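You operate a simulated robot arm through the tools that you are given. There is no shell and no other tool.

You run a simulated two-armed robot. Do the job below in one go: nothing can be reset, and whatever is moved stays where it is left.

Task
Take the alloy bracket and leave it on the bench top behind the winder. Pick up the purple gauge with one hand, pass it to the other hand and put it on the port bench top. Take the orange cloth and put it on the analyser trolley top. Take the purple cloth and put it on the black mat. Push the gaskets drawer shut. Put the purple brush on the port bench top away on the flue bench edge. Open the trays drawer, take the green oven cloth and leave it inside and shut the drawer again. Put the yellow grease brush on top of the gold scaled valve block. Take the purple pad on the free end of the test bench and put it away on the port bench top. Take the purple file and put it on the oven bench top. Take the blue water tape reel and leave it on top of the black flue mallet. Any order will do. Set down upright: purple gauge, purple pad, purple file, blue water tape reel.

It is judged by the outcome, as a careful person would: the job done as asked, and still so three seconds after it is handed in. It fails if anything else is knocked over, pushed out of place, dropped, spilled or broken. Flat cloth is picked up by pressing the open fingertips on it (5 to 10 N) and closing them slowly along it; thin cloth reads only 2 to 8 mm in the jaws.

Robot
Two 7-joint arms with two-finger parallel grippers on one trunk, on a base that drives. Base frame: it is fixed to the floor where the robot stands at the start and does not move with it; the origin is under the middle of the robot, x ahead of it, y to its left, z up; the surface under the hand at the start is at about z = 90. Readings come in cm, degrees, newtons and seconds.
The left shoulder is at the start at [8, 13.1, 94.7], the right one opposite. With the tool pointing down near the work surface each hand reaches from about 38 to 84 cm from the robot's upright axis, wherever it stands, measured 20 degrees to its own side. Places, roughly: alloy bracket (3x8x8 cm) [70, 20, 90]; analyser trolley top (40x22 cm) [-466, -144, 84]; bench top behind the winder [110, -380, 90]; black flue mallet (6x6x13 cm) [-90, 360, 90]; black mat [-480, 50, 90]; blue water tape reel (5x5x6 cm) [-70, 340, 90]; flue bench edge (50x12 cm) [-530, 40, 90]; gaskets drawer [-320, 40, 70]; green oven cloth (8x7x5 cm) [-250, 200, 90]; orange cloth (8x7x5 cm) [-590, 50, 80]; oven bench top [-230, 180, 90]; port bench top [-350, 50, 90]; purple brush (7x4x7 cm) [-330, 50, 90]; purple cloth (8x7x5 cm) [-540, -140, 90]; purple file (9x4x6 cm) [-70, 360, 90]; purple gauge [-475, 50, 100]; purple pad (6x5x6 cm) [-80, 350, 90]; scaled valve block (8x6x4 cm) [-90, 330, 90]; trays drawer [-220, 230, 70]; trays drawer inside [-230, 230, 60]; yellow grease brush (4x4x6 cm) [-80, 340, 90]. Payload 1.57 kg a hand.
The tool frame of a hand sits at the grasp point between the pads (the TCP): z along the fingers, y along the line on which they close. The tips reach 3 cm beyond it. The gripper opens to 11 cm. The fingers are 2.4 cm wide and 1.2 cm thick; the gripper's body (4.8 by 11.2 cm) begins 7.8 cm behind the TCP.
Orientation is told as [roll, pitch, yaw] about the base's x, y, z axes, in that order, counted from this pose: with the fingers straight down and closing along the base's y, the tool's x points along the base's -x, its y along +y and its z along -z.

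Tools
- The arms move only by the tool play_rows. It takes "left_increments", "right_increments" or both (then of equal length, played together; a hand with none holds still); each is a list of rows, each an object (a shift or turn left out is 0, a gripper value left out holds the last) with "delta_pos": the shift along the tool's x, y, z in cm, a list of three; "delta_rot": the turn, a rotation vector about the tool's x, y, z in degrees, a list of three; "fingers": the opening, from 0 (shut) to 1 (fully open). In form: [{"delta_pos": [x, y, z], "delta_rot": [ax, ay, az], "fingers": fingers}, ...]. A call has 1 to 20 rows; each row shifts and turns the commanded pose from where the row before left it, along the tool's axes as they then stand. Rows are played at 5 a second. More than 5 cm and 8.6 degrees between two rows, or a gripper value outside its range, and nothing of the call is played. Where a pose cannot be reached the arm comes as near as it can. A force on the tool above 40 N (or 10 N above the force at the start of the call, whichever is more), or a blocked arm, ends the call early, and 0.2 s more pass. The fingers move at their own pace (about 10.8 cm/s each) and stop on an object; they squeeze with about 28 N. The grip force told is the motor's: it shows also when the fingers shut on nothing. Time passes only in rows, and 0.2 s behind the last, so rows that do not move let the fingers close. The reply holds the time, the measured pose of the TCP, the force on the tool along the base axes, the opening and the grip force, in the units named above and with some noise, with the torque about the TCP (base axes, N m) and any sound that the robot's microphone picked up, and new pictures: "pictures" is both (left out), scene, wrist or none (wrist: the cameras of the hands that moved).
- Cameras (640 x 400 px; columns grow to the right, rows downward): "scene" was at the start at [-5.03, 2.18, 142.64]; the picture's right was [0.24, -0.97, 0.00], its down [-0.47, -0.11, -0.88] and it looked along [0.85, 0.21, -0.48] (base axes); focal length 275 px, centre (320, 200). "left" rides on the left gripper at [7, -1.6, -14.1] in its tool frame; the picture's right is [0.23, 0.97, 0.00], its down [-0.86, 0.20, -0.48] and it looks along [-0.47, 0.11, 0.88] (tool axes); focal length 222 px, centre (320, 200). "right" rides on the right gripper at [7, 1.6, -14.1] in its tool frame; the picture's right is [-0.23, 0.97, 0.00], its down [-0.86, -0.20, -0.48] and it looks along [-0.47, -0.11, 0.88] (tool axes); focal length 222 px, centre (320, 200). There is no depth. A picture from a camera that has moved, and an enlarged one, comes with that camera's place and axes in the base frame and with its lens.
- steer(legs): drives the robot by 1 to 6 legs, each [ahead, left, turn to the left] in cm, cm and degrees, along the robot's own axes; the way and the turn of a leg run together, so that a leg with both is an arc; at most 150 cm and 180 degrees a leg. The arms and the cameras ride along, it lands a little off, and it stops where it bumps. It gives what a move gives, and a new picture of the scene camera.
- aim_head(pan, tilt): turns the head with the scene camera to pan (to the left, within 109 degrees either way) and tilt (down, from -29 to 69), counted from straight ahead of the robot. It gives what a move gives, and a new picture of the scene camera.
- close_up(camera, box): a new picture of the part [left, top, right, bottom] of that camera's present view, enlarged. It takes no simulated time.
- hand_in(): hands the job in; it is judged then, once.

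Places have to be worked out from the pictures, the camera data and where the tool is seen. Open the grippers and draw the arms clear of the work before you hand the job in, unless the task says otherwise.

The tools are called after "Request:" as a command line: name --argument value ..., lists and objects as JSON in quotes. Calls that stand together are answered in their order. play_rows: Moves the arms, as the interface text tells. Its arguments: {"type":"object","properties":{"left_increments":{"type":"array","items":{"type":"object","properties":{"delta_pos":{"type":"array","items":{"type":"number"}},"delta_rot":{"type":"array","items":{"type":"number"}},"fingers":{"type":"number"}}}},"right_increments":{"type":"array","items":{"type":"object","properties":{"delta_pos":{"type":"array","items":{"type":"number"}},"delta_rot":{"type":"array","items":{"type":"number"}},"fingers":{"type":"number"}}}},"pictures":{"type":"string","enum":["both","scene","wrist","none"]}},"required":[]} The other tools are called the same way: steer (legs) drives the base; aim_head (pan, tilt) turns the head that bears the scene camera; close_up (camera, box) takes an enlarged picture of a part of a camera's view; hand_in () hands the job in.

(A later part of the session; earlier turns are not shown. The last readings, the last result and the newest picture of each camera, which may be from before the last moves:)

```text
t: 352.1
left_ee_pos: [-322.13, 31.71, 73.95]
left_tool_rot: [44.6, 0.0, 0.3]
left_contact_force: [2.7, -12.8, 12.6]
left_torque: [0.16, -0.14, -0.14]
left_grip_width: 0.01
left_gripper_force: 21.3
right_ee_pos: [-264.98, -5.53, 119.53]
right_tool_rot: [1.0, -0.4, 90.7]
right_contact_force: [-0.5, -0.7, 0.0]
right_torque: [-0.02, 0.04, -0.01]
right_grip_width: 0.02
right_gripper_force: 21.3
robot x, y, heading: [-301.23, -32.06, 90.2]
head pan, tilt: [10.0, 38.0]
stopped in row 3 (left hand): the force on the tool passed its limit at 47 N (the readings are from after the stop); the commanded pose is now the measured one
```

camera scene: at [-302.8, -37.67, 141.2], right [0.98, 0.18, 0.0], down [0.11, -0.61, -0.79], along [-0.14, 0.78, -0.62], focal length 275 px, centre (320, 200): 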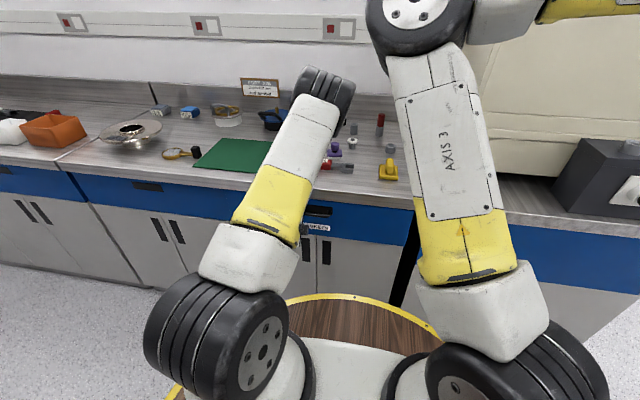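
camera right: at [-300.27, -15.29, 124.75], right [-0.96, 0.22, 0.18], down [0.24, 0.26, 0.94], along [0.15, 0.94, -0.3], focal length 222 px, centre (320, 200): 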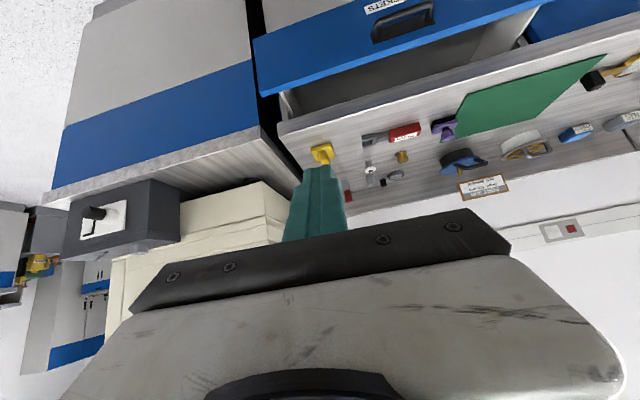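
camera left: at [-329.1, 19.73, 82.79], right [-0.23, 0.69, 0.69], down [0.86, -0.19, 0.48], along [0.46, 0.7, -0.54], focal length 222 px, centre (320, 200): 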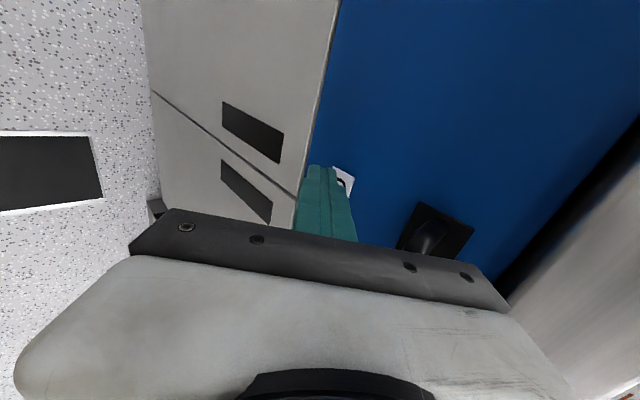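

The stop was reached. Withdraw and verify the drawer is flush.

Request:
play_rows --left_increments '[{"delta_pos": [0, -0.7, -0.7]}, {"delta_pos": [0, -2, -2]}, {"delta_pos": [0, -2.8, -2.8]}, {"delta_pos": [0, -2.8, -2.8]}, {"delta_pos": [0, -2.8, -2.8]}, {"delta_pos": [0, 1, -3]}, {"delta_pos": [0, 2.8, -2.8]}, {"delta_pos": [0, 2.8, -2.8]}, {"delta_pos": [0, 2.8, -2.8]}, {"delta_pos": [0, 2.8, -2.8]}, {"delta_pos": [0, 2.8, -2.8]}, {"delta_pos": [0, 2.8, -2.8]}, {"delta_pos": [0, 2.8, -2.8]}, {"delta_pos": [0, 2.8, -2.8]}, {"delta_pos": [0, 2.8, -2.8]}, {}]' --pictures "scene"

Request:
close_up --camera "scene" --box '[140, 100, 460, 300]'

```text
t: 355.5
left_ee_pos: [-323.56, 20.95, 109.48]
left_tool_rot: [45.2, -0.5, 0.3]
left_contact_force: [-1.6, -0.6, -1.3]
left_torque: [0.03, -0.19, -0.13]
left_grip_width: 0.02
left_gripper_force: 21.8
left hand out of reach, approached as far as the arm can: row 6, 7, 8, 9, 10, 15
right_ee_pos: [-265.18, -5.42, 119.68]
right_tool_rot: [0.9, -0.3, 90.8]
right_contact_force: [-1.6, -0.5, 0.5]
right_torque: [-0.03, -0.14, -0.01]
right_grip_width: 0.0
right_gripper_force: 21.4
robot x, y, heading: [-301.54, -32.3, 90.2]
head pan, tilt: [10.0, 38.0]
camera scene: at [-303.03, -37.71, 141.2], right [0.98, 0.18, 0.0], down [0.11, -0.61, -0.79], along [-0.14, 0.78, -0.62], focal length 275 px, centre (320, 200)
```

scene: 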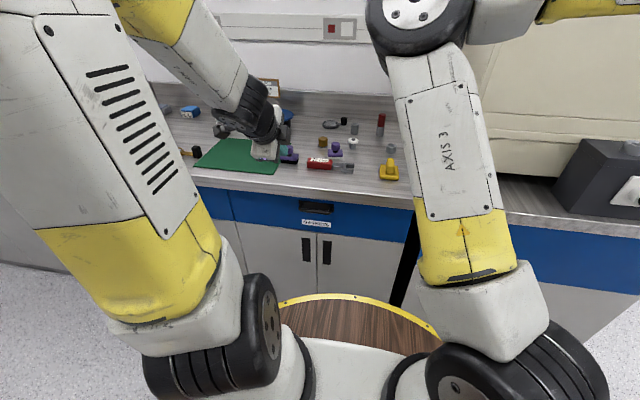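

```text
2.00 times, centred on (300, 200) of scene
camera zoom: at [-303.03, -37.71, 141.2], right [0.98, 0.18, 0.0], down [0.11, -0.61, -0.79], along [-0.14, 0.78, -0.62], focal length 549 px, centre (360, 200)
```

zoom: 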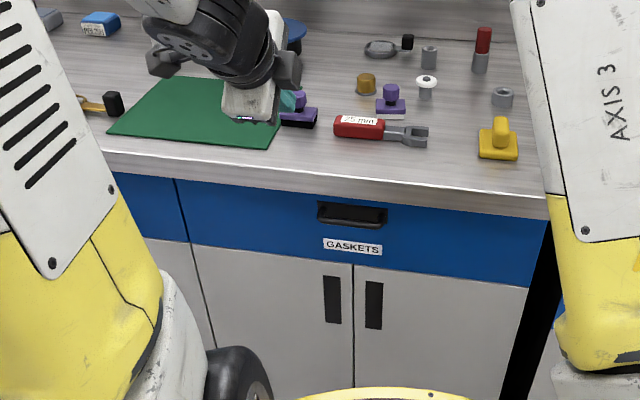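

Gaskets drawer is flush and the pad stands. I'll straighten the left hand and raise it.

Request:
play_rows --left_increments '[{"delta_pos": [0, 0, -3]}, {"delta_rot": [7.5, 0, 0]}, {"delta_rot": [7.5, 0, 0]}, {"delta_rot": [7.5, 0, 0]}, {"delta_rot": [7.5, 0, 0]}, {"delta_rot": [7.5, 0, 0]}, {"delta_rot": [7.6, 0, 0]}, {"delta_pos": [0, 0, -3], "fingers": 0.5}, {"delta_pos": [0, 0, -3]}, {}]' --pictures "both"

```text
t: 357.7
left_ee_pos: [-323.58, 18.86, 117.67]
left_tool_rot: [-0.5, 0.0, 0.3]
left_contact_force: [-0.6, -0.1, 0.1]
left_torque: [0.01, 0.0, 0.0]
left_grip_width: 5.47
left_gripper_force: 0.1
right_ee_pos: [-264.99, -5.51, 119.45]
right_tool_rot: [1.0, -0.3, 90.7]
right_contact_force: [0.5, -0.4, 0.6]
right_torque: [0.02, 0.07, 0.0]
right_grip_width: 0.0
right_gripper_force: 21.3
robot x, y, heading: [-301.59, -32.34, 90.2]
head pan, tilt: [10.0, 38.0]
camera scene: at [-302.8, -37.7, 141.2], right [0.98, 0.18, 0.0], down [0.11, -0.61, -0.79], along [-0.14, 0.78, -0.62], focal length 275 px, centre (320, 200)
camera left: at [-330.6, 17.2, 131.79], right [-0.23, 0.97, -0.01], down [0.85, 0.21, 0.48], along [0.47, 0.1, -0.88], focal length 222 px, centre (320, 200)
```

scene: 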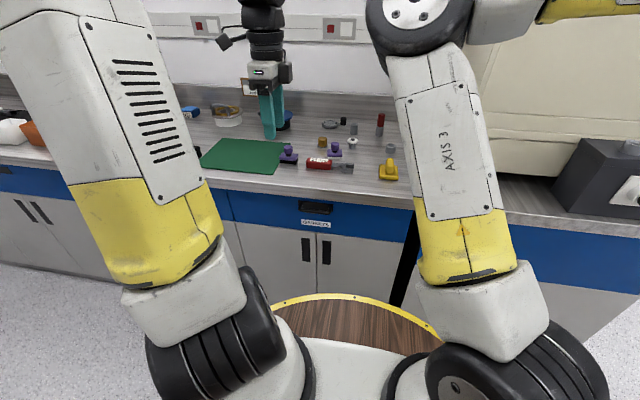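
left: 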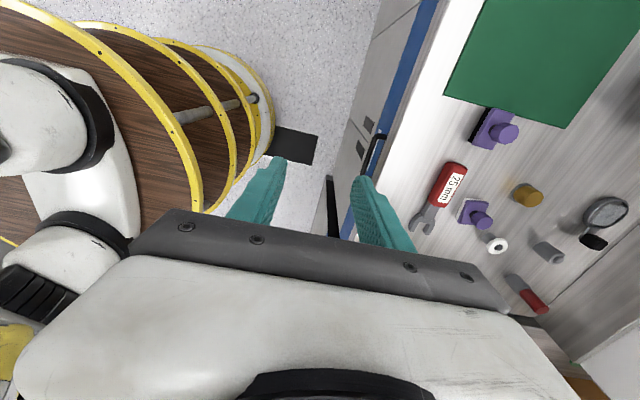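

Now for the purple brush: drive ahead 15 cm and hover over it.

Request:
steer --legs '[[15, 0, 0]]'

Request:
play_rows --left_increments '[{"delta_pos": [2.1, 4.3, 0]}, {"delta_pos": [2.1, 4.3, 0]}, {"delta_pos": [2.1, 4.3, 0]}, {"delta_pos": [0, 0, 4]}, {"delta_pos": [0, 0, 4]}, {}]' --pictures "wrist"

Request:
close_up --camera "left" --box '[160, 60, 480, 260]'

```text
t: 359.1
left_ee_pos: [-323.77, 34.12, 117.63]
left_tool_rot: [-0.5, 0.0, 0.6]
left_contact_force: [0.5, 0.0, -0.6]
left_torque: [-0.02, -0.01, 0.0]
left_grip_width: 5.51
left_gripper_force: 0.0
right_ee_pos: [-265.1, 9.9, 119.5]
right_tool_rot: [1.0, -0.3, 90.9]
right_contact_force: [0.6, -0.2, -0.6]
right_torque: [0.02, 0.0, 0.04]
right_grip_width: 0.0
right_gripper_force: 21.2
robot x, y, heading: [-301.13, -17.2, 90.4]
head pan, tilt: [10.0, 38.0]
camera scene: at [-302.88, -22.42, 141.2], right [0.98, 0.18, 0.0], down [0.11, -0.61, -0.79], along [-0.14, 0.78, -0.62], focal length 275 px, centre (320, 200)
```

scene: 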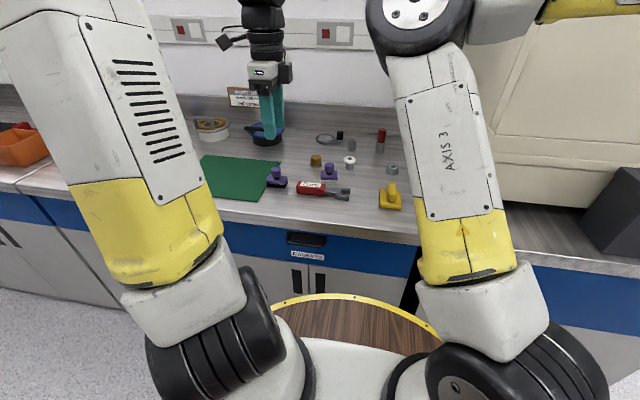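

```text
t: 360.5
left_ee_pos: [-330.36, 46.85, 109.48]
left_tool_rot: [-0.5, 0.0, 0.5]
left_contact_force: [0.3, 0.6, 0.5]
left_torque: [0.04, 0.02, 0.0]
left_grip_width: 5.51
left_gripper_force: 0.1
right_ee_pos: [-265.2, 10.01, 119.52]
right_tool_rot: [1.0, -0.2, 90.9]
right_contact_force: [-0.1, -0.3, -0.3]
right_torque: [0.02, 0.01, -0.02]
right_grip_width: 0.01
right_gripper_force: 21.2
robot x, y, heading: [-301.38, -16.87, 90.3]
head pan, tilt: [10.0, 38.0]
camera left: at [-337.28, 45.28, 123.55], right [-0.23, 0.97, -0.01], down [0.85, 0.21, 0.48], along [0.47, 0.11, -0.88], focal length 222 px, centre (320, 200)
```

left: 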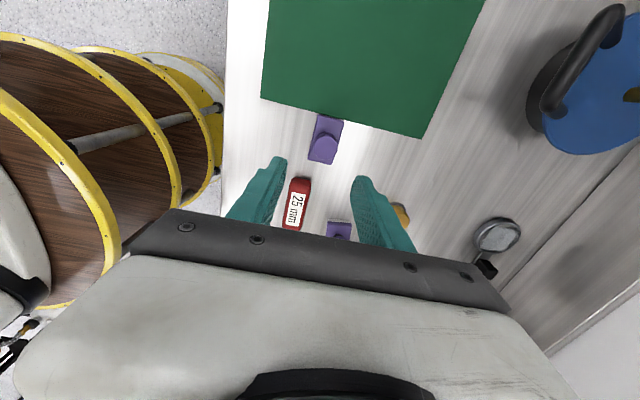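

```text
2.00 times, centred on (320, 160) of left
camera zoom: at [-337.28, 45.28, 123.55], right [-0.23, 0.97, -0.01], down [0.85, 0.21, 0.48], along [0.47, 0.11, -0.88], focal length 444 px, centre (320, 280)
```

zoom: 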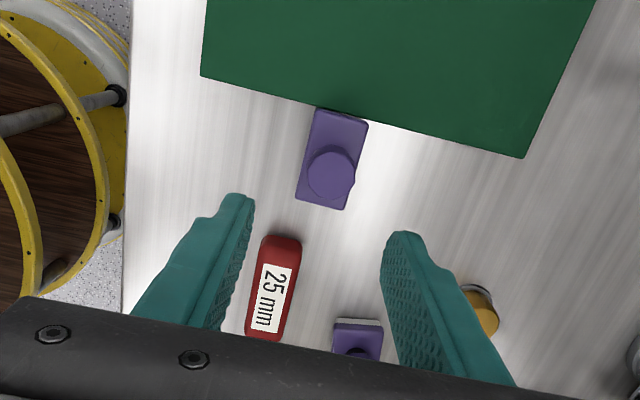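

Brush knob at [-330.4, 47.4]. Descend to z≈97 and grip, then lift.

Request:
play_rows --left_increments '[{"delta_pos": [0, 0.5, 3]}, {"delta_pos": [0, 0, 3]}, {"delta_pos": [0, 0, 3]}, {"delta_pos": [0, 0, 2]}, {"delta_pos": [0, 0, 1.4]}, {}, {"fingers": 0.35}, {"fingers": 0.2}, {"fingers": 0.0}, {}, {}]' --pictures "wrist"

```text
t: 362.9
left_ee_pos: [-330.32, 47.36, 97.19]
left_tool_rot: [-0.4, 0.0, 0.5]
left_contact_force: [1.0, -0.5, 0.1]
left_torque: [0.0, 0.02, 0.01]
left_grip_width: 3.09
left_gripper_force: 28.0
right_ee_pos: [-265.05, 9.85, 119.57]
right_tool_rot: [1.1, -0.4, 90.9]
right_contact_force: [-0.8, 0.7, 0.8]
right_torque: [-0.01, 0.01, 0.0]
right_grip_width: 0.0
right_gripper_force: 21.6
robot x, y, heading: [-301.6, -17.04, 90.5]
head pan, tilt: [10.0, 38.0]
camera left: at [-337.37, 45.63, 111.33], right [-0.23, 0.97, -0.01], down [0.85, 0.21, 0.48], along [0.47, 0.1, -0.88], focal length 222 px, centre (320, 200)
```

left: 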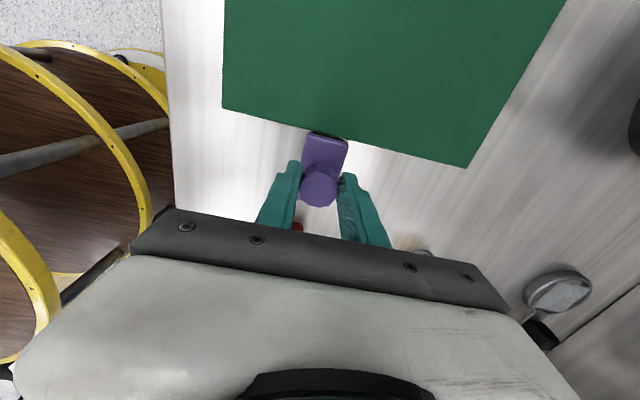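

Gripped (3.1 cm). Lift, retract, back out, and look toward the flue bench farther along -x.

Request:
play_rows --left_increments '[{"delta_pos": [0, 0, -1]}, {"delta_pos": [0, 0, -3]}, {"delta_pos": [0, 0, -4]}, {"delta_pos": [0, 0, -4]}, {"delta_pos": [0, 0, -4]}, {"delta_pos": [0, 0, -4]}, {"delta_pos": [0, 0, -4]}, {"delta_pos": [-1, -4, 0]}, {"delta_pos": [-2, -4, 0]}, {"delta_pos": [-2, -4, 0]}, {"delta_pos": [-2, -4, 0]}, {}]' --pictures "none"

Request:
steer --legs '[[-28, 0, 0]]'

Request:
aim_head --pan 50 --tilt 15

Request:
aim_head --pan 95 --tilt 12

```text
t: 365.5
left_ee_pos: [-323.13, 31.34, 121.42]
left_tool_rot: [-0.5, 0.0, 0.5]
left_contact_force: [0.9, -0.3, -1.5]
left_torque: [0.03, 0.0, 0.0]
left_grip_width: 3.08
left_gripper_force: 28.7
right_ee_pos: [-265.22, 9.94, 119.74]
right_tool_rot: [1.0, -0.3, 91.0]
right_contact_force: [-0.1, -0.1, -1.6]
right_torque: [0.03, -0.01, -0.02]
right_grip_width: 0.01
right_gripper_force: 20.9
robot x, y, heading: [-301.15, -16.78, 90.3]
head pan, tilt: [10.0, 38.0]
```

```text
t: 367.4
left_ee_pos: [-323.1, 3.61, 121.49]
left_tool_rot: [-0.5, 0.0, 0.7]
left_contact_force: [0.6, 0.8, -0.7]
left_torque: [-0.02, 0.0, -0.01]
left_grip_width: 3.06
left_gripper_force: 28.6
right_ee_pos: [-264.98, -17.48, 119.59]
right_tool_rot: [1.0, -0.3, 91.1]
right_contact_force: [-0.6, -0.8, 0.2]
right_torque: [-0.05, -0.01, 0.01]
right_grip_width: 0.0
right_gripper_force: 21.0
robot x, y, heading: [-301.43, -44.34, 90.8]
head pan, tilt: [10.0, 38.0]
camera scene: at [-302.59, -49.96, 141.21], right [0.98, 0.19, 0.0], down [0.11, -0.61, -0.79], along [-0.15, 0.77, -0.62], focal length 275 px, centre (320, 200)
```

scene: 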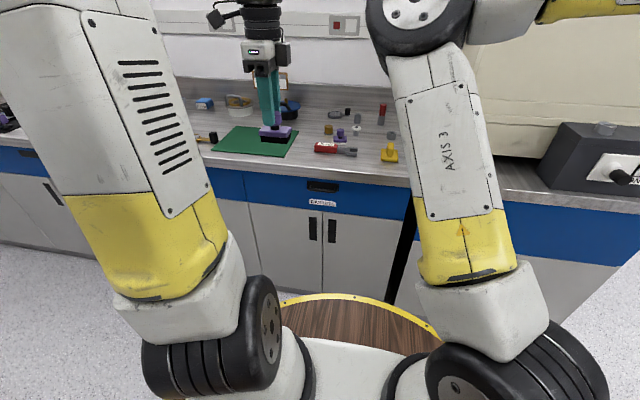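

```text
t: 368.5
left_ee_pos: [-323.11, 3.69, 121.39]
left_tool_rot: [-0.4, 0.0, 0.7]
left_contact_force: [-0.4, -0.7, -0.9]
left_torque: [0.02, -0.02, 0.0]
left_grip_width: 3.06
left_gripper_force: 28.0
right_ee_pos: [-265.06, -17.47, 119.64]
right_tool_rot: [1.0, -0.3, 91.0]
right_contact_force: [0.2, -0.4, -0.3]
right_torque: [-0.03, -0.01, 0.03]
right_grip_width: 0.0
right_gripper_force: 21.5
robot x, y, heading: [-301.26, -44.41, 90.5]
head pan, tilt: [50.0, 15.0]
camera scene: at [-308.21, -52.52, 144.86], right [0.63, 0.77, 0.0], down [0.2, -0.16, -0.97], along [-0.75, 0.61, -0.26], focal length 275 px, centre (320, 200)
```

scene: 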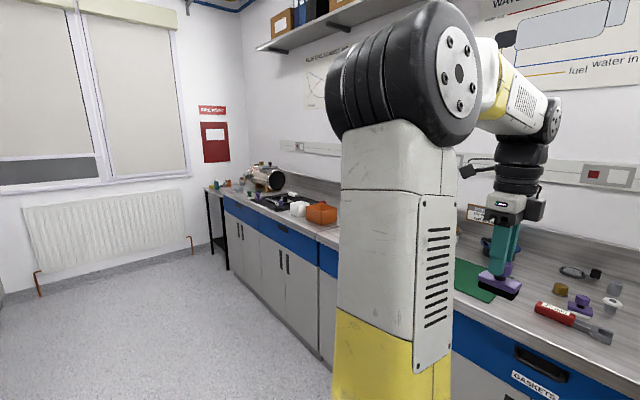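

```text
t: 369.6
left_ee_pos: [-323.19, 3.77, 121.45]
left_tool_rot: [-0.5, 0.0, 0.8]
left_contact_force: [0.0, -0.4, -0.4]
left_torque: [0.0, -0.02, 0.0]
left_grip_width: 3.06
left_gripper_force: 27.9
right_ee_pos: [-265.11, -17.5, 119.45]
right_tool_rot: [1.0, -0.3, 91.2]
right_contact_force: [0.7, 0.3, 0.4]
right_torque: [0.01, 0.01, -0.06]
right_grip_width: 0.0
right_gripper_force: 21.6
robot x, y, heading: [-301.02, -44.68, 90.8]
head pan, tilt: [95.0, 12.0]
camera scene: at [-310.27, -59.36, 145.35], right [-0.1, 1.0, 0.0], down [0.21, 0.02, -0.98], along [-0.97, -0.1, -0.21], focal length 275 px, centre (320, 200)
```

scene: 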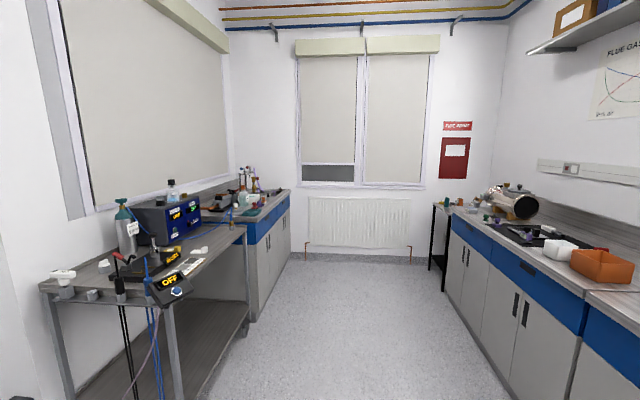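

The flue bench continues to the left along the same wall; the analyser trolley and another bench are opposite. I'll slide left along the corridor to x≈-515.

Request:
steer --legs '[[0, 110, -0.8], [0, 95, 0]]'

Request:
aim_head --pan 15 --tilt 25

Request:
close_up --camera "scene" --box '[160, 110, 480, 310]'

```text
t: 379.8
left_ee_pos: [-526.15, 0.97, 121.39]
left_tool_rot: [-0.5, 0.0, 0.9]
left_contact_force: [0.5, 0.1, -1.3]
left_torque: [-0.03, -0.01, 0.03]
left_grip_width: 3.01
left_gripper_force: 28.0
right_ee_pos: [-467.88, -20.05, 119.49]
right_tool_rot: [0.9, -0.4, 91.3]
right_contact_force: [0.3, 0.5, -0.6]
right_torque: [0.01, 0.0, 0.01]
right_grip_width: 0.0
right_gripper_force: 21.3
robot x, y, heading: [-503.95, -47.45, 90.5]
head pan, tilt: [95.0, 12.0]
camera scene: at [-513.16, -62.06, 145.35], right [-0.1, 0.99, 0.0], down [0.21, 0.02, -0.98], along [-0.97, -0.1, -0.21], focal length 275 px, centre (320, 200)
```

scene: 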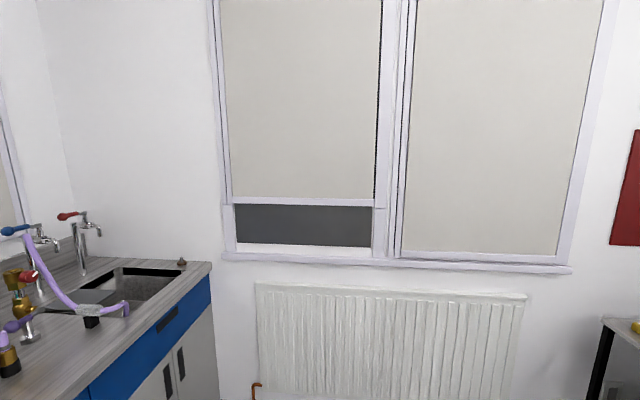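

```text
t: 381.3
left_ee_pos: [-526.19, 1.07, 121.49]
left_tool_rot: [-0.4, -0.1, 1.0]
left_contact_force: [0.3, -0.1, -1.9]
left_torque: [-0.03, 0.01, -0.03]
left_grip_width: 3.05
left_gripper_force: 27.7
right_ee_pos: [-467.96, -19.92, 119.53]
right_tool_rot: [0.9, -0.3, 91.3]
right_contact_force: [0.7, 0.0, 1.0]
right_torque: [-0.02, -0.02, 0.04]
right_grip_width: 0.0
right_gripper_force: 21.3
robot x, y, heading: [-504.09, -47.05, 90.9]
head pan, tilt: [15.0, 25.0]
camera scene: at [-506.41, -52.25, 143.24], right [0.96, 0.27, 0.0], down [0.12, -0.41, -0.91], along [-0.25, 0.87, -0.42], focal length 275 px, centre (320, 200)
```

scene: 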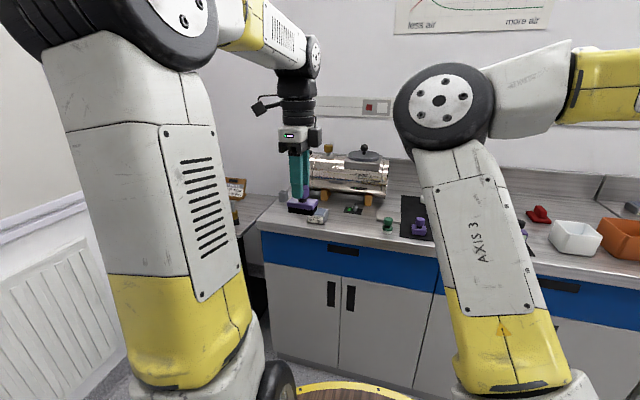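

```text
2.00 times, centred on (320, 210) of scene
camera zoom: at [-506.41, -52.25, 143.24], right [0.96, 0.27, 0.0], down [0.12, -0.41, -0.91], along [-0.25, 0.87, -0.42], focal length 549 px, centre (320, 180)
```

zoom: 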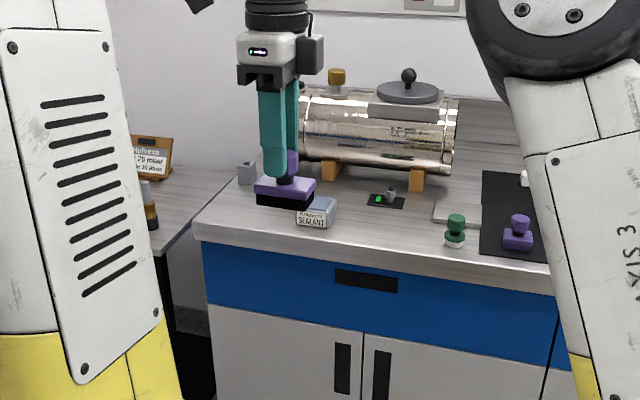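

The flue bench front edge strip (y≈32–46) has a clear gap around [-520, 39.5], between the SEALANT box and the green knob. Driving closer with the brush.

Request:
steer --legs '[[22, 0, -0.8]]'

Request:
play_rows --left_increments '[{"delta_pos": [-1.4, 3.7, 1]}, {"delta_pos": [-1.4, 3.7, 2]}, {"delta_pos": [-1.4, 3.7, 2]}, {"delta_pos": [-1.4, 3.7, 2]}, {}]' --pictures "both"

Request:
close_up --camera "left" --box '[160, 60, 480, 260]'

```text
t: 383.0
left_ee_pos: [-525.93, 23.46, 121.47]
left_tool_rot: [-0.5, 0.0, 0.1]
left_contact_force: [-0.4, -0.5, -0.7]
left_torque: [0.02, -0.01, 0.0]
left_grip_width: 3.09
left_gripper_force: 27.9
right_ee_pos: [-467.92, 1.69, 119.55]
right_tool_rot: [1.0, -0.3, 90.6]
right_contact_force: [0.1, 0.0, 0.4]
right_torque: [0.04, 0.0, -0.02]
right_grip_width: 0.01
right_gripper_force: 21.3
robot x, y, heading: [-504.56, -25.17, 90.2]
head pan, tilt: [15.0, 25.0]
camera scene: at [-506.65, -30.06, 143.24], right [0.97, 0.26, 0.0], down [0.11, -0.41, -0.91], along [-0.24, 0.88, -0.42], focal length 275 px, centre (320, 200)
```

scene: 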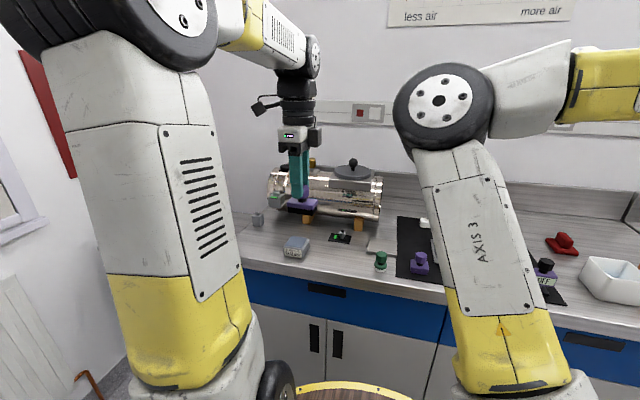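

```text
t: 384.2
left_ee_pos: [-520.02, 38.25, 114.35]
left_tool_rot: [-0.5, -0.1, 0.0]
left_contact_force: [-1.0, 0.2, -1.0]
left_torque: [-0.03, 0.03, 0.06]
left_grip_width: 3.07
left_gripper_force: 28.2
right_ee_pos: [-467.86, 1.7, 119.51]
right_tool_rot: [1.0, -0.4, 90.5]
right_contact_force: [-0.6, -0.3, 0.5]
right_torque: [-0.01, -0.02, -0.02]
right_grip_width: 0.0
right_gripper_force: 21.3
robot x, y, heading: [-504.42, -25.19, 90.4]
head pan, tilt: [15.0, 25.0]
camera scene: at [-506.65, -30.04, 143.24], right [0.97, 0.26, 0.0], down [0.11, -0.41, -0.91], along [-0.24, 0.87, -0.42], focal length 275 px, centre (320, 200)
camera left: at [-527.09, 36.71, 128.48], right [-0.23, 0.97, -0.01], down [0.85, 0.21, 0.48], along [0.47, 0.1, -0.88], focal length 222 px, centre (320, 200)
```

scene: 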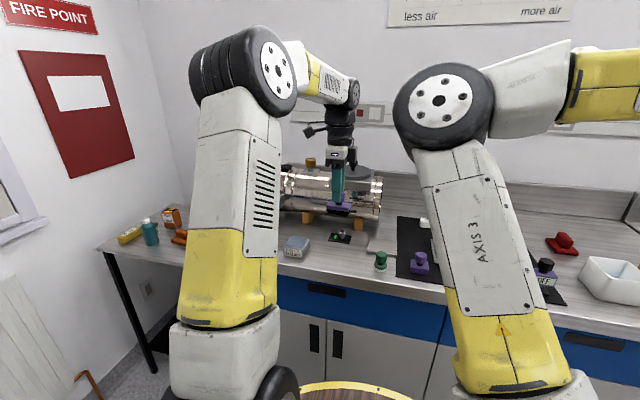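
left: 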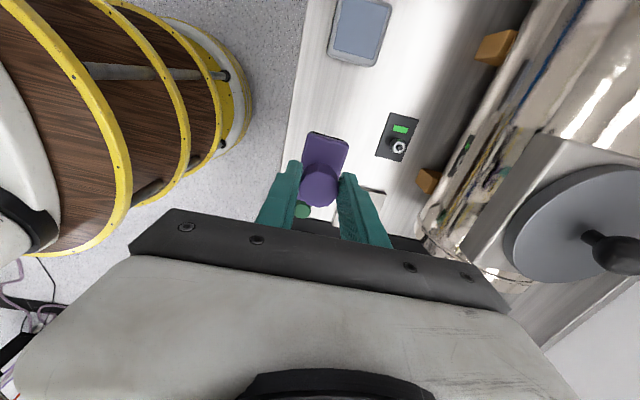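

```text
2.00 times, centred on (320, 160) of left
camera zoom: at [-527.09, 36.71, 128.48], right [-0.23, 0.97, -0.01], down [0.85, 0.21, 0.48], along [0.47, 0.1, -0.88], focal length 444 px, centre (320, 280)
```

zoom: 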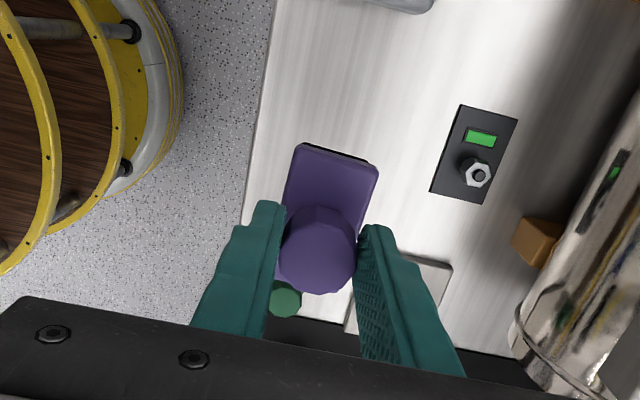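

Clear patch; the edge is at y≈32.8. Shift +0.7 in y and lower the brush.

Request:
play_rows --left_increments '[{"delta_pos": [0, 0.7, 3]}, {"delta_pos": [0, 0, 4]}, {"delta_pos": [0, 0, 4]}, {"delta_pos": [0, 0, 3]}, {"delta_pos": [0, 0, 1.5]}, {"delta_pos": [0, 0, 0.9]}, {}]' --pictures "wrist"

Request:
play_rows --left_increments '[{"delta_pos": [0, 0, 0.3]}, {"delta_pos": [0, 0, 0.2]}, {"delta_pos": [0, 0, 0.15]}, {}]' --pictures "none"

```text
t: 385.8
left_ee_pos: [-520.0, 38.79, 97.97]
left_tool_rot: [-0.5, 0.1, 0.2]
left_contact_force: [-0.1, -0.3, -1.4]
left_torque: [0.01, 0.01, 0.01]
left_grip_width: 3.09
left_gripper_force: 27.8
right_ee_pos: [-467.88, 1.74, 119.6]
right_tool_rot: [1.0, -0.3, 90.5]
right_contact_force: [0.3, 0.6, 0.7]
right_torque: [0.01, -0.03, -0.02]
right_grip_width: 0.0
right_gripper_force: 21.8
robot x, y, heading: [-504.2, -25.45, 90.2]
head pan, tilt: [15.0, 25.0]
camera left: at [-527.09, 37.24, 112.07], right [-0.23, 0.97, -0.01], down [0.85, 0.21, 0.48], along [0.47, 0.1, -0.88], focal length 222 px, centre (320, 200)
```

left: 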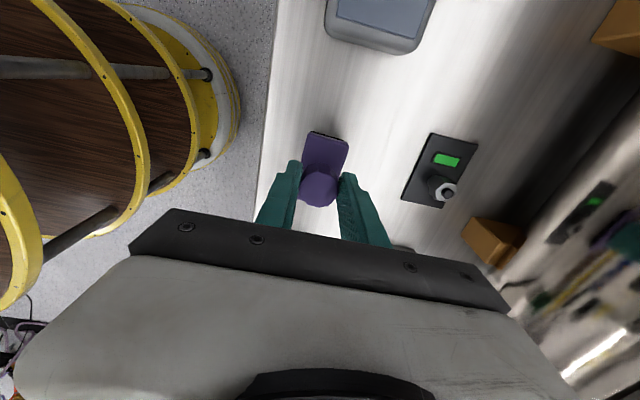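

```text
t: 386.8
left_ee_pos: [-520.09, 38.81, 97.36]
left_tool_rot: [-0.5, 0.0, 0.0]
left_contact_force: [0.9, -0.6, -1.0]
left_torque: [0.02, -0.04, 0.01]
left_grip_width: 3.08
left_gripper_force: 28.0
right_ee_pos: [-467.85, 1.74, 119.58]
right_tool_rot: [1.0, -0.2, 90.6]
right_contact_force: [0.8, -0.4, -0.4]
right_torque: [-0.01, 0.0, -0.01]
right_grip_width: 0.01
right_gripper_force: 21.0
robot x, y, heading: [-504.8, -25.1, 90.0]
head pan, tilt: [15.0, 25.0]
```

Request:
play_rows --left_increments '[{"delta_pos": [0, 0, 0.2]}, {"delta_pos": [0, 0, 0.1]}, {}]' --pictures "none"

```text
t: 387.6
left_ee_pos: [-520.2, 38.83, 97.32]
left_tool_rot: [-0.3, 0.0, 0.2]
left_contact_force: [-2.6, -4.4, 18.0]
left_torque: [-0.14, 0.0, 0.02]
left_grip_width: 3.06
left_gripper_force: 27.8
right_ee_pos: [-467.81, 1.72, 119.53]
right_tool_rot: [1.0, -0.3, 90.6]
right_contact_force: [-0.2, 0.4, 0.7]
right_torque: [0.0, 0.0, -0.01]
right_grip_width: 0.0
right_gripper_force: 20.9
robot x, y, heading: [-504.38, -25.18, 90.2]
head pan, tilt: [15.0, 25.0]
```

The brush is down. Release, lift and check.

Request:
play_rows --left_increments '[{"delta_pos": [0, 0, -0.12]}, {"fingers": 0.31}, {"fingers": 0.37}, {"fingers": 0.46}, {}, {"delta_pos": [0, 0, -1]}, {"delta_pos": [0, 0, -3]}, {"delta_pos": [0, 0, -4]}, {"delta_pos": [0, 0, -4]}, {"delta_pos": [0, 0, -4]}, {"delta_pos": [0, 0, -4]}, {}]' --pictures "wrist"

Request:
aim_head --pan -10 --tilt 25

```text
t: 390.2
left_ee_pos: [-520.45, 39.03, 116.9]
left_tool_rot: [-0.5, 0.1, 0.1]
left_contact_force: [0.5, 0.1, -0.1]
left_torque: [0.0, 0.01, -0.02]
left_grip_width: 5.04
left_gripper_force: 0.1
right_ee_pos: [-467.82, 1.66, 119.52]
right_tool_rot: [0.9, -0.3, 90.7]
right_contact_force: [0.2, -1.0, 0.1]
right_torque: [-0.02, 0.01, 0.01]
right_grip_width: 0.0
right_gripper_force: 22.5
robot x, y, heading: [-504.49, -25.14, 90.0]
head pan, tilt: [15.0, 25.0]
camera left: at [-527.39, 37.48, 131.01], right [-0.23, 0.97, -0.01], down [0.85, 0.21, 0.48], along [0.47, 0.1, -0.88], focal length 222 px, centre (320, 200)
```

left: 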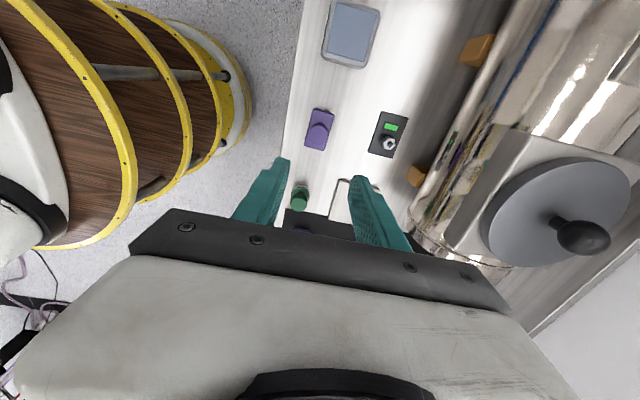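

```text
t: 391.1
left_ee_pos: [-520.38, 39.06, 116.82]
left_tool_rot: [-0.5, 0.0, 0.1]
left_contact_force: [1.0, 0.3, -0.6]
left_torque: [0.01, 0.01, -0.01]
left_grip_width: 5.08
left_gripper_force: 0.0
right_ee_pos: [-467.8, 1.71, 119.6]
right_tool_rot: [1.0, -0.3, 90.5]
right_contact_force: [-0.5, -0.1, -0.1]
right_torque: [0.02, -0.02, -0.02]
right_grip_width: 0.0
right_gripper_force: 21.0
robot x, y, heading: [-504.51, -25.06, 89.9]
head pan, tilt: [-10.0, 25.0]
camera scene: at [-502.67, -29.86, 143.24], right [0.99, -0.17, 0.0], down [-0.07, -0.42, -0.91], along [0.15, 0.89, -0.42], focal length 275 px, centre (320, 200)
```

scene: 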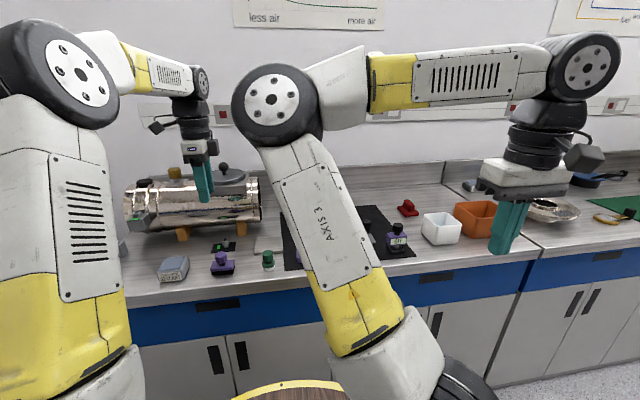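

Brush placed. Now the black mat and gauge: I'll retract the left hand, back off a little and get a clear view of the mat region.

Request:
play_rows --left_increments '[{"delta_pos": [0, -4, -1]}, {"delta_pos": [0, -4, -1]}, {"delta_pos": [0, -4, 0]}, {"delta_pos": [1, -4, 0]}, {}]' --right_increments '[{"delta_pos": [0, -4, 0], "fingers": 0.5}, {"delta_pos": [0, -4, 0]}, {"delta_pos": [0, -2, 0]}, {}, {}]' --pictures "none"

Request:
steer --legs '[[-20, -15, 0]]'

Request:
aim_head --pan 0 --tilt 28

Request:
close_up --camera "scene" --box '[160, 120, 480, 320]'

```text
t: 392.3
left_ee_pos: [-521.27, 22.99, 119.25]
left_tool_rot: [-0.6, 0.0, 0.1]
left_contact_force: [-0.7, 0.6, 0.3]
left_torque: [0.0, 0.02, 0.0]
left_grip_width: 5.04
left_gripper_force: 0.1
right_ee_pos: [-457.88, 1.97, 119.21]
right_tool_rot: [1.1, -0.4, 90.6]
right_contact_force: [-0.1, -0.1, 0.3]
right_torque: [0.01, 0.03, -0.02]
right_grip_width: 5.51
right_gripper_force: 0.0
robot x, y, heading: [-504.31, -24.89, 89.9]
head pan, tilt: [-10.0, 25.0]
```

```text
t: 394.1
left_ee_pos: [-505.97, 3.2, 119.25]
left_tool_rot: [-0.5, 0.0, 0.1]
left_contact_force: [0.2, -0.2, -0.1]
left_torque: [-0.01, 0.01, 0.02]
left_grip_width: 5.05
left_gripper_force: 0.1
right_ee_pos: [-442.71, -18.05, 119.28]
right_tool_rot: [1.0, -0.3, 90.5]
right_contact_force: [0.3, 0.5, -0.3]
right_torque: [0.01, 0.01, 0.02]
right_grip_width: 5.48
right_gripper_force: 0.0
robot x, y, heading: [-488.94, -44.86, 89.9]
head pan, tilt: [-10.0, 25.0]
camera scene: at [-487.53, -49.75, 143.24], right [0.98, -0.17, 0.0], down [-0.07, -0.42, -0.91], along [0.16, 0.89, -0.42], focal length 275 px, centre (320, 200)
```

scene: 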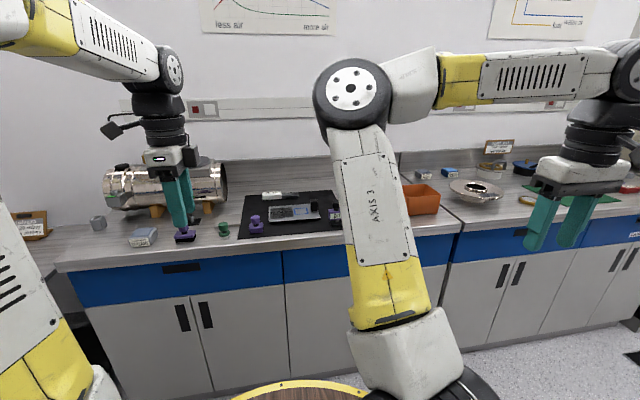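

```text
t: 394.8
left_ee_pos: [-506.05, 3.29, 119.36]
left_tool_rot: [-0.4, 0.0, 0.1]
left_contact_force: [0.1, -0.5, 0.6]
left_torque: [0.01, -0.02, 0.04]
left_grip_width: 5.07
left_gripper_force: 0.0
right_ee_pos: [-442.77, -18.05, 119.32]
right_tool_rot: [1.0, -0.3, 90.6]
right_contact_force: [-0.4, 0.3, 0.6]
right_torque: [0.0, 0.0, 0.01]
right_grip_width: 5.51
right_gripper_force: 0.1
robot x, y, heading: [-489.26, -44.93, 89.8]
head pan, tilt: [0.0, 28.0]
camera scene: at [-489.12, -49.71, 142.76], right [1.0, 0.0, 0.0], down [0.0, -0.47, -0.88], along [0.0, 0.88, -0.47], focal length 275 px, centre (320, 200)
```

scene: 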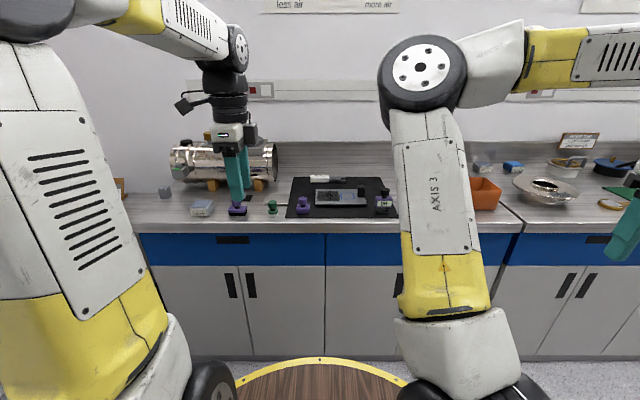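

```text
2.00 times, centred on (320, 220) of scene
camera zoom: at [-489.12, -49.71, 142.76], right [1.0, 0.0, 0.0], down [0.0, -0.47, -0.88], along [0.0, 0.88, -0.47], focal length 549 px, centre (320, 160)
```

zoom: 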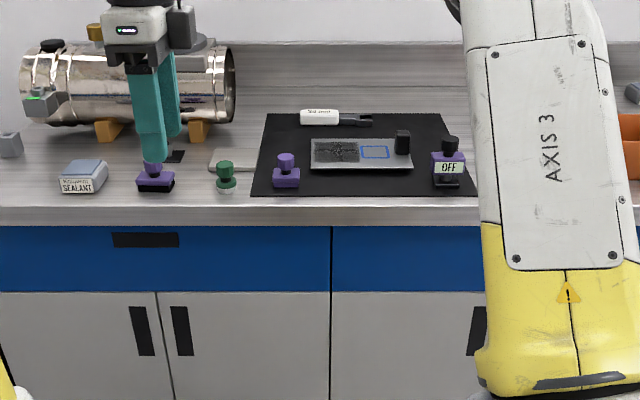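

Request:
close_up --camera "scene" --box '[280, 160, 420, 247]'

Request:
close_up --camera "left" --box '[0, 0, 640, 400]'

```text
4.57 times, centred on (350, 204) of scene
camera zoom: at [-489.12, -49.71, 142.76], right [1.0, 0.0, 0.0], down [0.0, -0.47, -0.88], along [0.0, 0.88, -0.47], focal length 1256 px, centre (183, 184)
```

zoom: 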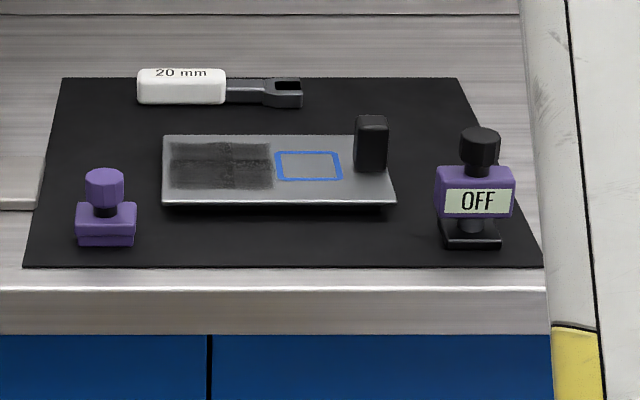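

```text
1.00 times, centred on (320, 200) of left (not enlarged: the box is as wide or as high as the picture)
camera zoom: at [-513.02, 1.64, 133.42], right [-0.23, 0.97, -0.01], down [0.85, 0.2, 0.48], along [0.47, 0.1, -0.88], focal length 222 px, centre (320, 200)
```

zoom: 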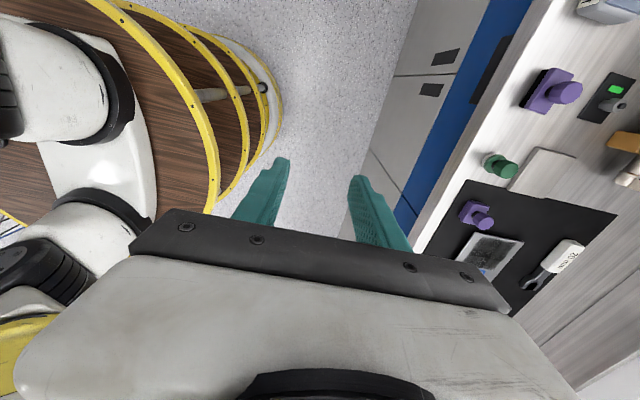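

The purple device showing "OFF" at [-465.5, 38] is the gauge. Plan: left hand lifts it by the top knob, right hand takes its body at a 45° angle from the right, then sets it down. First I'll reposition so the gauge is in the left hand's range.

Request:
steer --legs '[[0, -38, 0], [20, 0, 0]]'

Request:
close_up --camera "left" --box '[200, 60, 520, 260]'

```text
t: 398.4
left_ee_pos: [-467.08, 23.11, 119.15]
left_tool_rot: [-0.6, -0.1, -0.3]
left_contact_force: [-0.9, 0.7, 0.5]
left_torque: [0.02, -0.01, -0.01]
left_grip_width: 5.03
left_gripper_force: 0.0
right_ee_pos: [-404.15, 1.57, 119.34]
right_tool_rot: [1.0, -0.2, 90.2]
right_contact_force: [-0.7, -0.6, -0.1]
right_torque: [0.05, 0.0, 0.01]
right_grip_width: 5.51
right_gripper_force: 0.1
robot x, y, heading: [-450.89, -24.77, 89.6]
head pan, tilt: [0.0, 28.0]
camera scene: at [-450.54, -29.83, 142.76], right [1.0, -0.01, 0.0], down [0.0, -0.47, -0.88], along [0.01, 0.88, -0.47], focal length 275 px, centre (320, 200)
```

scene: 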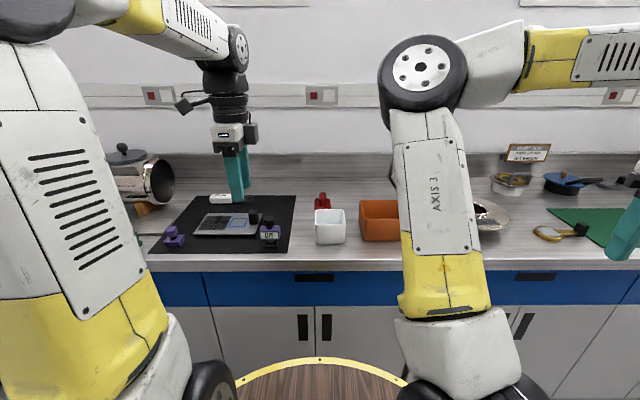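

```text
2.00 times, centred on (360, 160) of left
camera zoom: at [-474.11, 21.66, 133.42], right [-0.22, 0.97, -0.01], down [0.86, 0.2, 0.48], along [0.47, 0.1, -0.88], focal length 444 px, centre (240, 280)
```

zoom: 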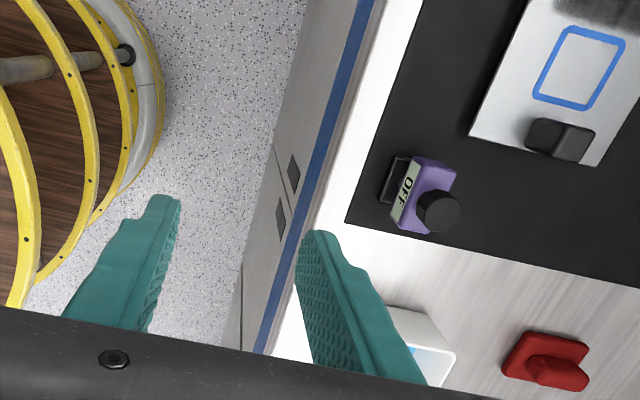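

Gauge knob at about [-465.8, 39]. First I'll prepare the right hand: rotate its camera outward, then roll it 45° so the fingers point left-down, and watch the elbow.

Request:
play_rows --right_increments '[{"delta_rot": [0, 0, -8.2]}, {"delta_rot": [0, 0, -8.2]}, {"delta_rot": [0, 0, -8.2]}, {"delta_rot": [0, 0, -8.2]}, {"delta_rot": [0, 0, -8.2]}, {"delta_rot": [0, 0, -8.2]}, {"delta_rot": [0, 0, -8.2]}, {"delta_rot": [0, 0, -8.2]}, {"delta_rot": [0, 0, -8.2]}, {"delta_rot": [0, 0, -8.2]}, {"delta_rot": [0, 0, -8]}, {}]' --pictures "scene"

Request:
play_rows --right_increments '[{"delta_rot": [0, -7.5, 0]}, {"delta_rot": [0, -7.5, 0]}, {"delta_rot": [0, -7.5, 0]}, {"delta_rot": [0, -7.5, 0]}, {"delta_rot": [0, -7.5, 0]}, {"delta_rot": [0, -7.5, 0]}, {}]' --pictures "both"

```text
t: 401.0
left_ee_pos: [-467.11, 23.23, 119.37]
left_tool_rot: [-0.6, 0.0, -0.4]
left_contact_force: [-0.4, -1.0, -0.3]
left_torque: [-0.03, 0.03, 0.02]
left_grip_width: 5.06
left_gripper_force: 0.0
right_ee_pos: [-404.03, 1.53, 119.26]
right_tool_rot: [-0.3, -1.0, -179.8]
right_contact_force: [-0.5, 0.4, -0.2]
right_torque: [0.01, -0.03, 0.01]
right_grip_width: 5.49
right_gripper_force: 0.2
robot x, y, heading: [-450.68, -24.69, 89.7]
head pan, tilt: [0.0, 28.0]
camera scene: at [-450.54, -29.82, 142.76], right [1.0, -0.01, 0.0], down [0.0, -0.47, -0.88], along [0.01, 0.88, -0.47], focal length 275 px, centre (320, 200)
```

scene: 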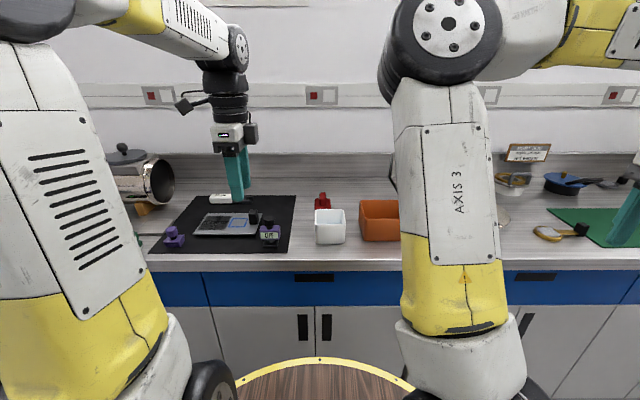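

```text
t: 402.6
left_ee_pos: [-467.18, 23.14, 119.27]
left_tool_rot: [-0.5, 0.0, -0.2]
left_contact_force: [0.4, 0.3, -0.6]
left_torque: [0.0, 0.03, 0.0]
left_grip_width: 5.06
left_gripper_force: 0.1
right_ee_pos: [-403.92, 1.5, 119.15]
right_tool_rot: [-0.3, -45.1, -179.7]
right_contact_force: [0.6, 0.0, -0.4]
right_torque: [0.0, -0.02, 0.02]
right_grip_width: 5.47
right_gripper_force: 0.0
robot x, y, heading: [-450.68, -24.71, 89.6]
head pan, tilt: [0.0, 28.0]
camera scene: at [-450.54, -29.81, 142.76], right [1.0, -0.01, 0.0], down [0.0, -0.47, -0.88], along [0.01, 0.88, -0.47], focal length 275 px, centre (320, 200)
camera right: at [-388.95, -0.13, 124.04], right [-0.16, -0.97, 0.16], down [-0.27, 0.2, 0.94], along [-0.95, 0.11, -0.29], focal length 222 px, centre (320, 200)
```

scene: 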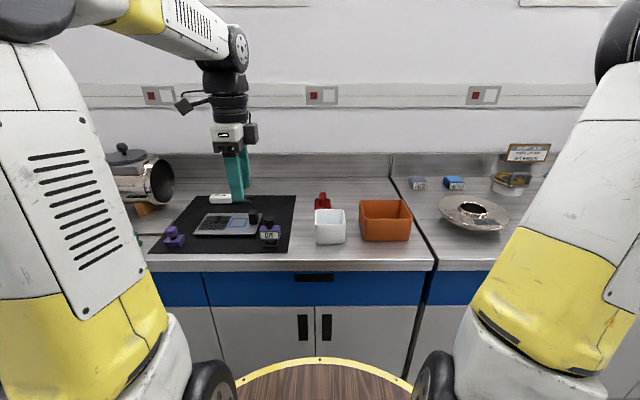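
right: 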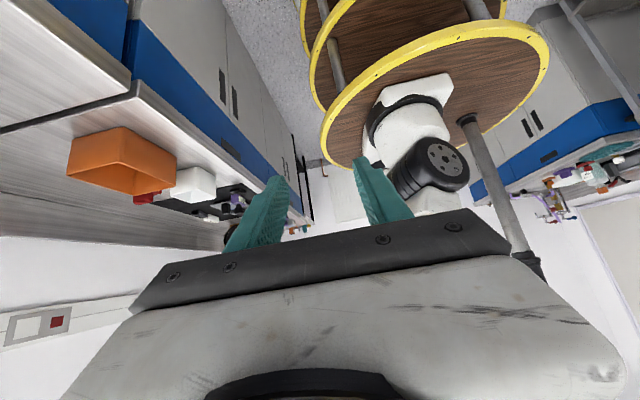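

The elbow swung out just as hoped. Now the left hand goes over the gauge.

Request:
play_rows --left_increments '[{"delta_pos": [-0.3, 4, 0]}, {"delta_pos": [-0.3, 4, 1]}, {"delta_pos": [-0.3, 4, 1]}, {"delta_pos": [-0.3, 4, 1]}, {}]' --pictures "wrist"

Request:
close_up --camera "left" --box '[220, 60, 420, 185]'

Request:
close_up --camera "scene" --box '[200, 180, 340, 267]'

```text
t: 403.8
left_ee_pos: [-465.96, 39.29, 116.3]
left_tool_rot: [-0.5, 0.0, -0.3]
left_contact_force: [0.0, 0.2, -0.4]
left_torque: [0.0, 0.05, 0.03]
left_grip_width: 5.06
left_gripper_force: 0.0
right_ee_pos: [-403.94, 1.47, 119.05]
right_tool_rot: [-0.5, -44.9, -179.7]
right_contact_force: [-0.5, -0.2, 0.5]
right_torque: [0.02, 0.02, 0.02]
right_grip_width: 5.47
right_gripper_force: 0.1
robot x, y, heading: [-450.41, -24.96, 89.7]
head pan, tilt: [0.0, 28.0]
camera left: at [-472.95, 37.85, 130.47], right [-0.22, 0.97, -0.01], down [0.86, 0.2, 0.48], along [0.47, 0.1, -0.88], focal length 222 px, centre (320, 200)
```

left: 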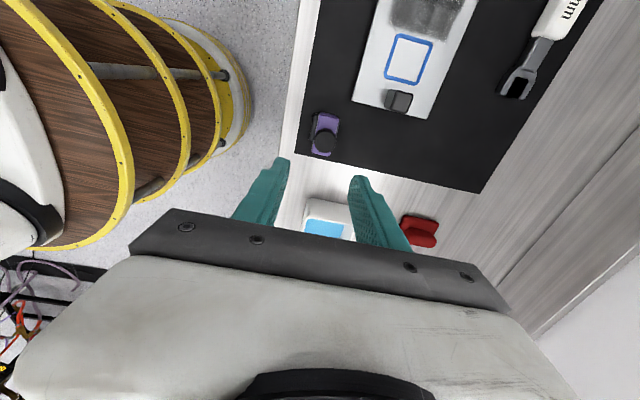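

```text
3.20 times, centred on (320, 122) of left
camera zoom: at [-472.95, 37.85, 130.47], right [-0.22, 0.97, -0.01], down [0.86, 0.2, 0.48], along [0.47, 0.1, -0.88], focal length 711 px, centre (320, 448)
```

zoom: 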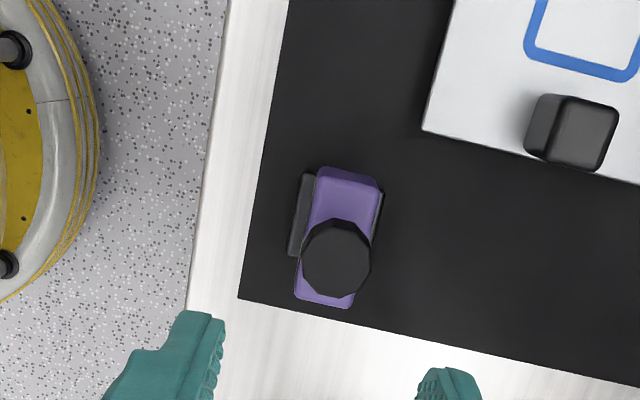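

```text
4.57 times, centred on (270, 224) of scene
camera zoom: at [-450.53, -29.81, 142.76], right [1.0, -0.01, 0.0], down [0.0, -0.47, -0.88], along [0.01, 0.88, -0.47], focal length 1256 px, centre (549, 93)
```

zoom: 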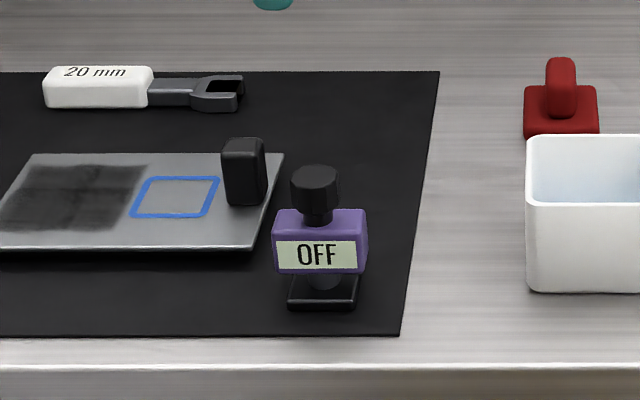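

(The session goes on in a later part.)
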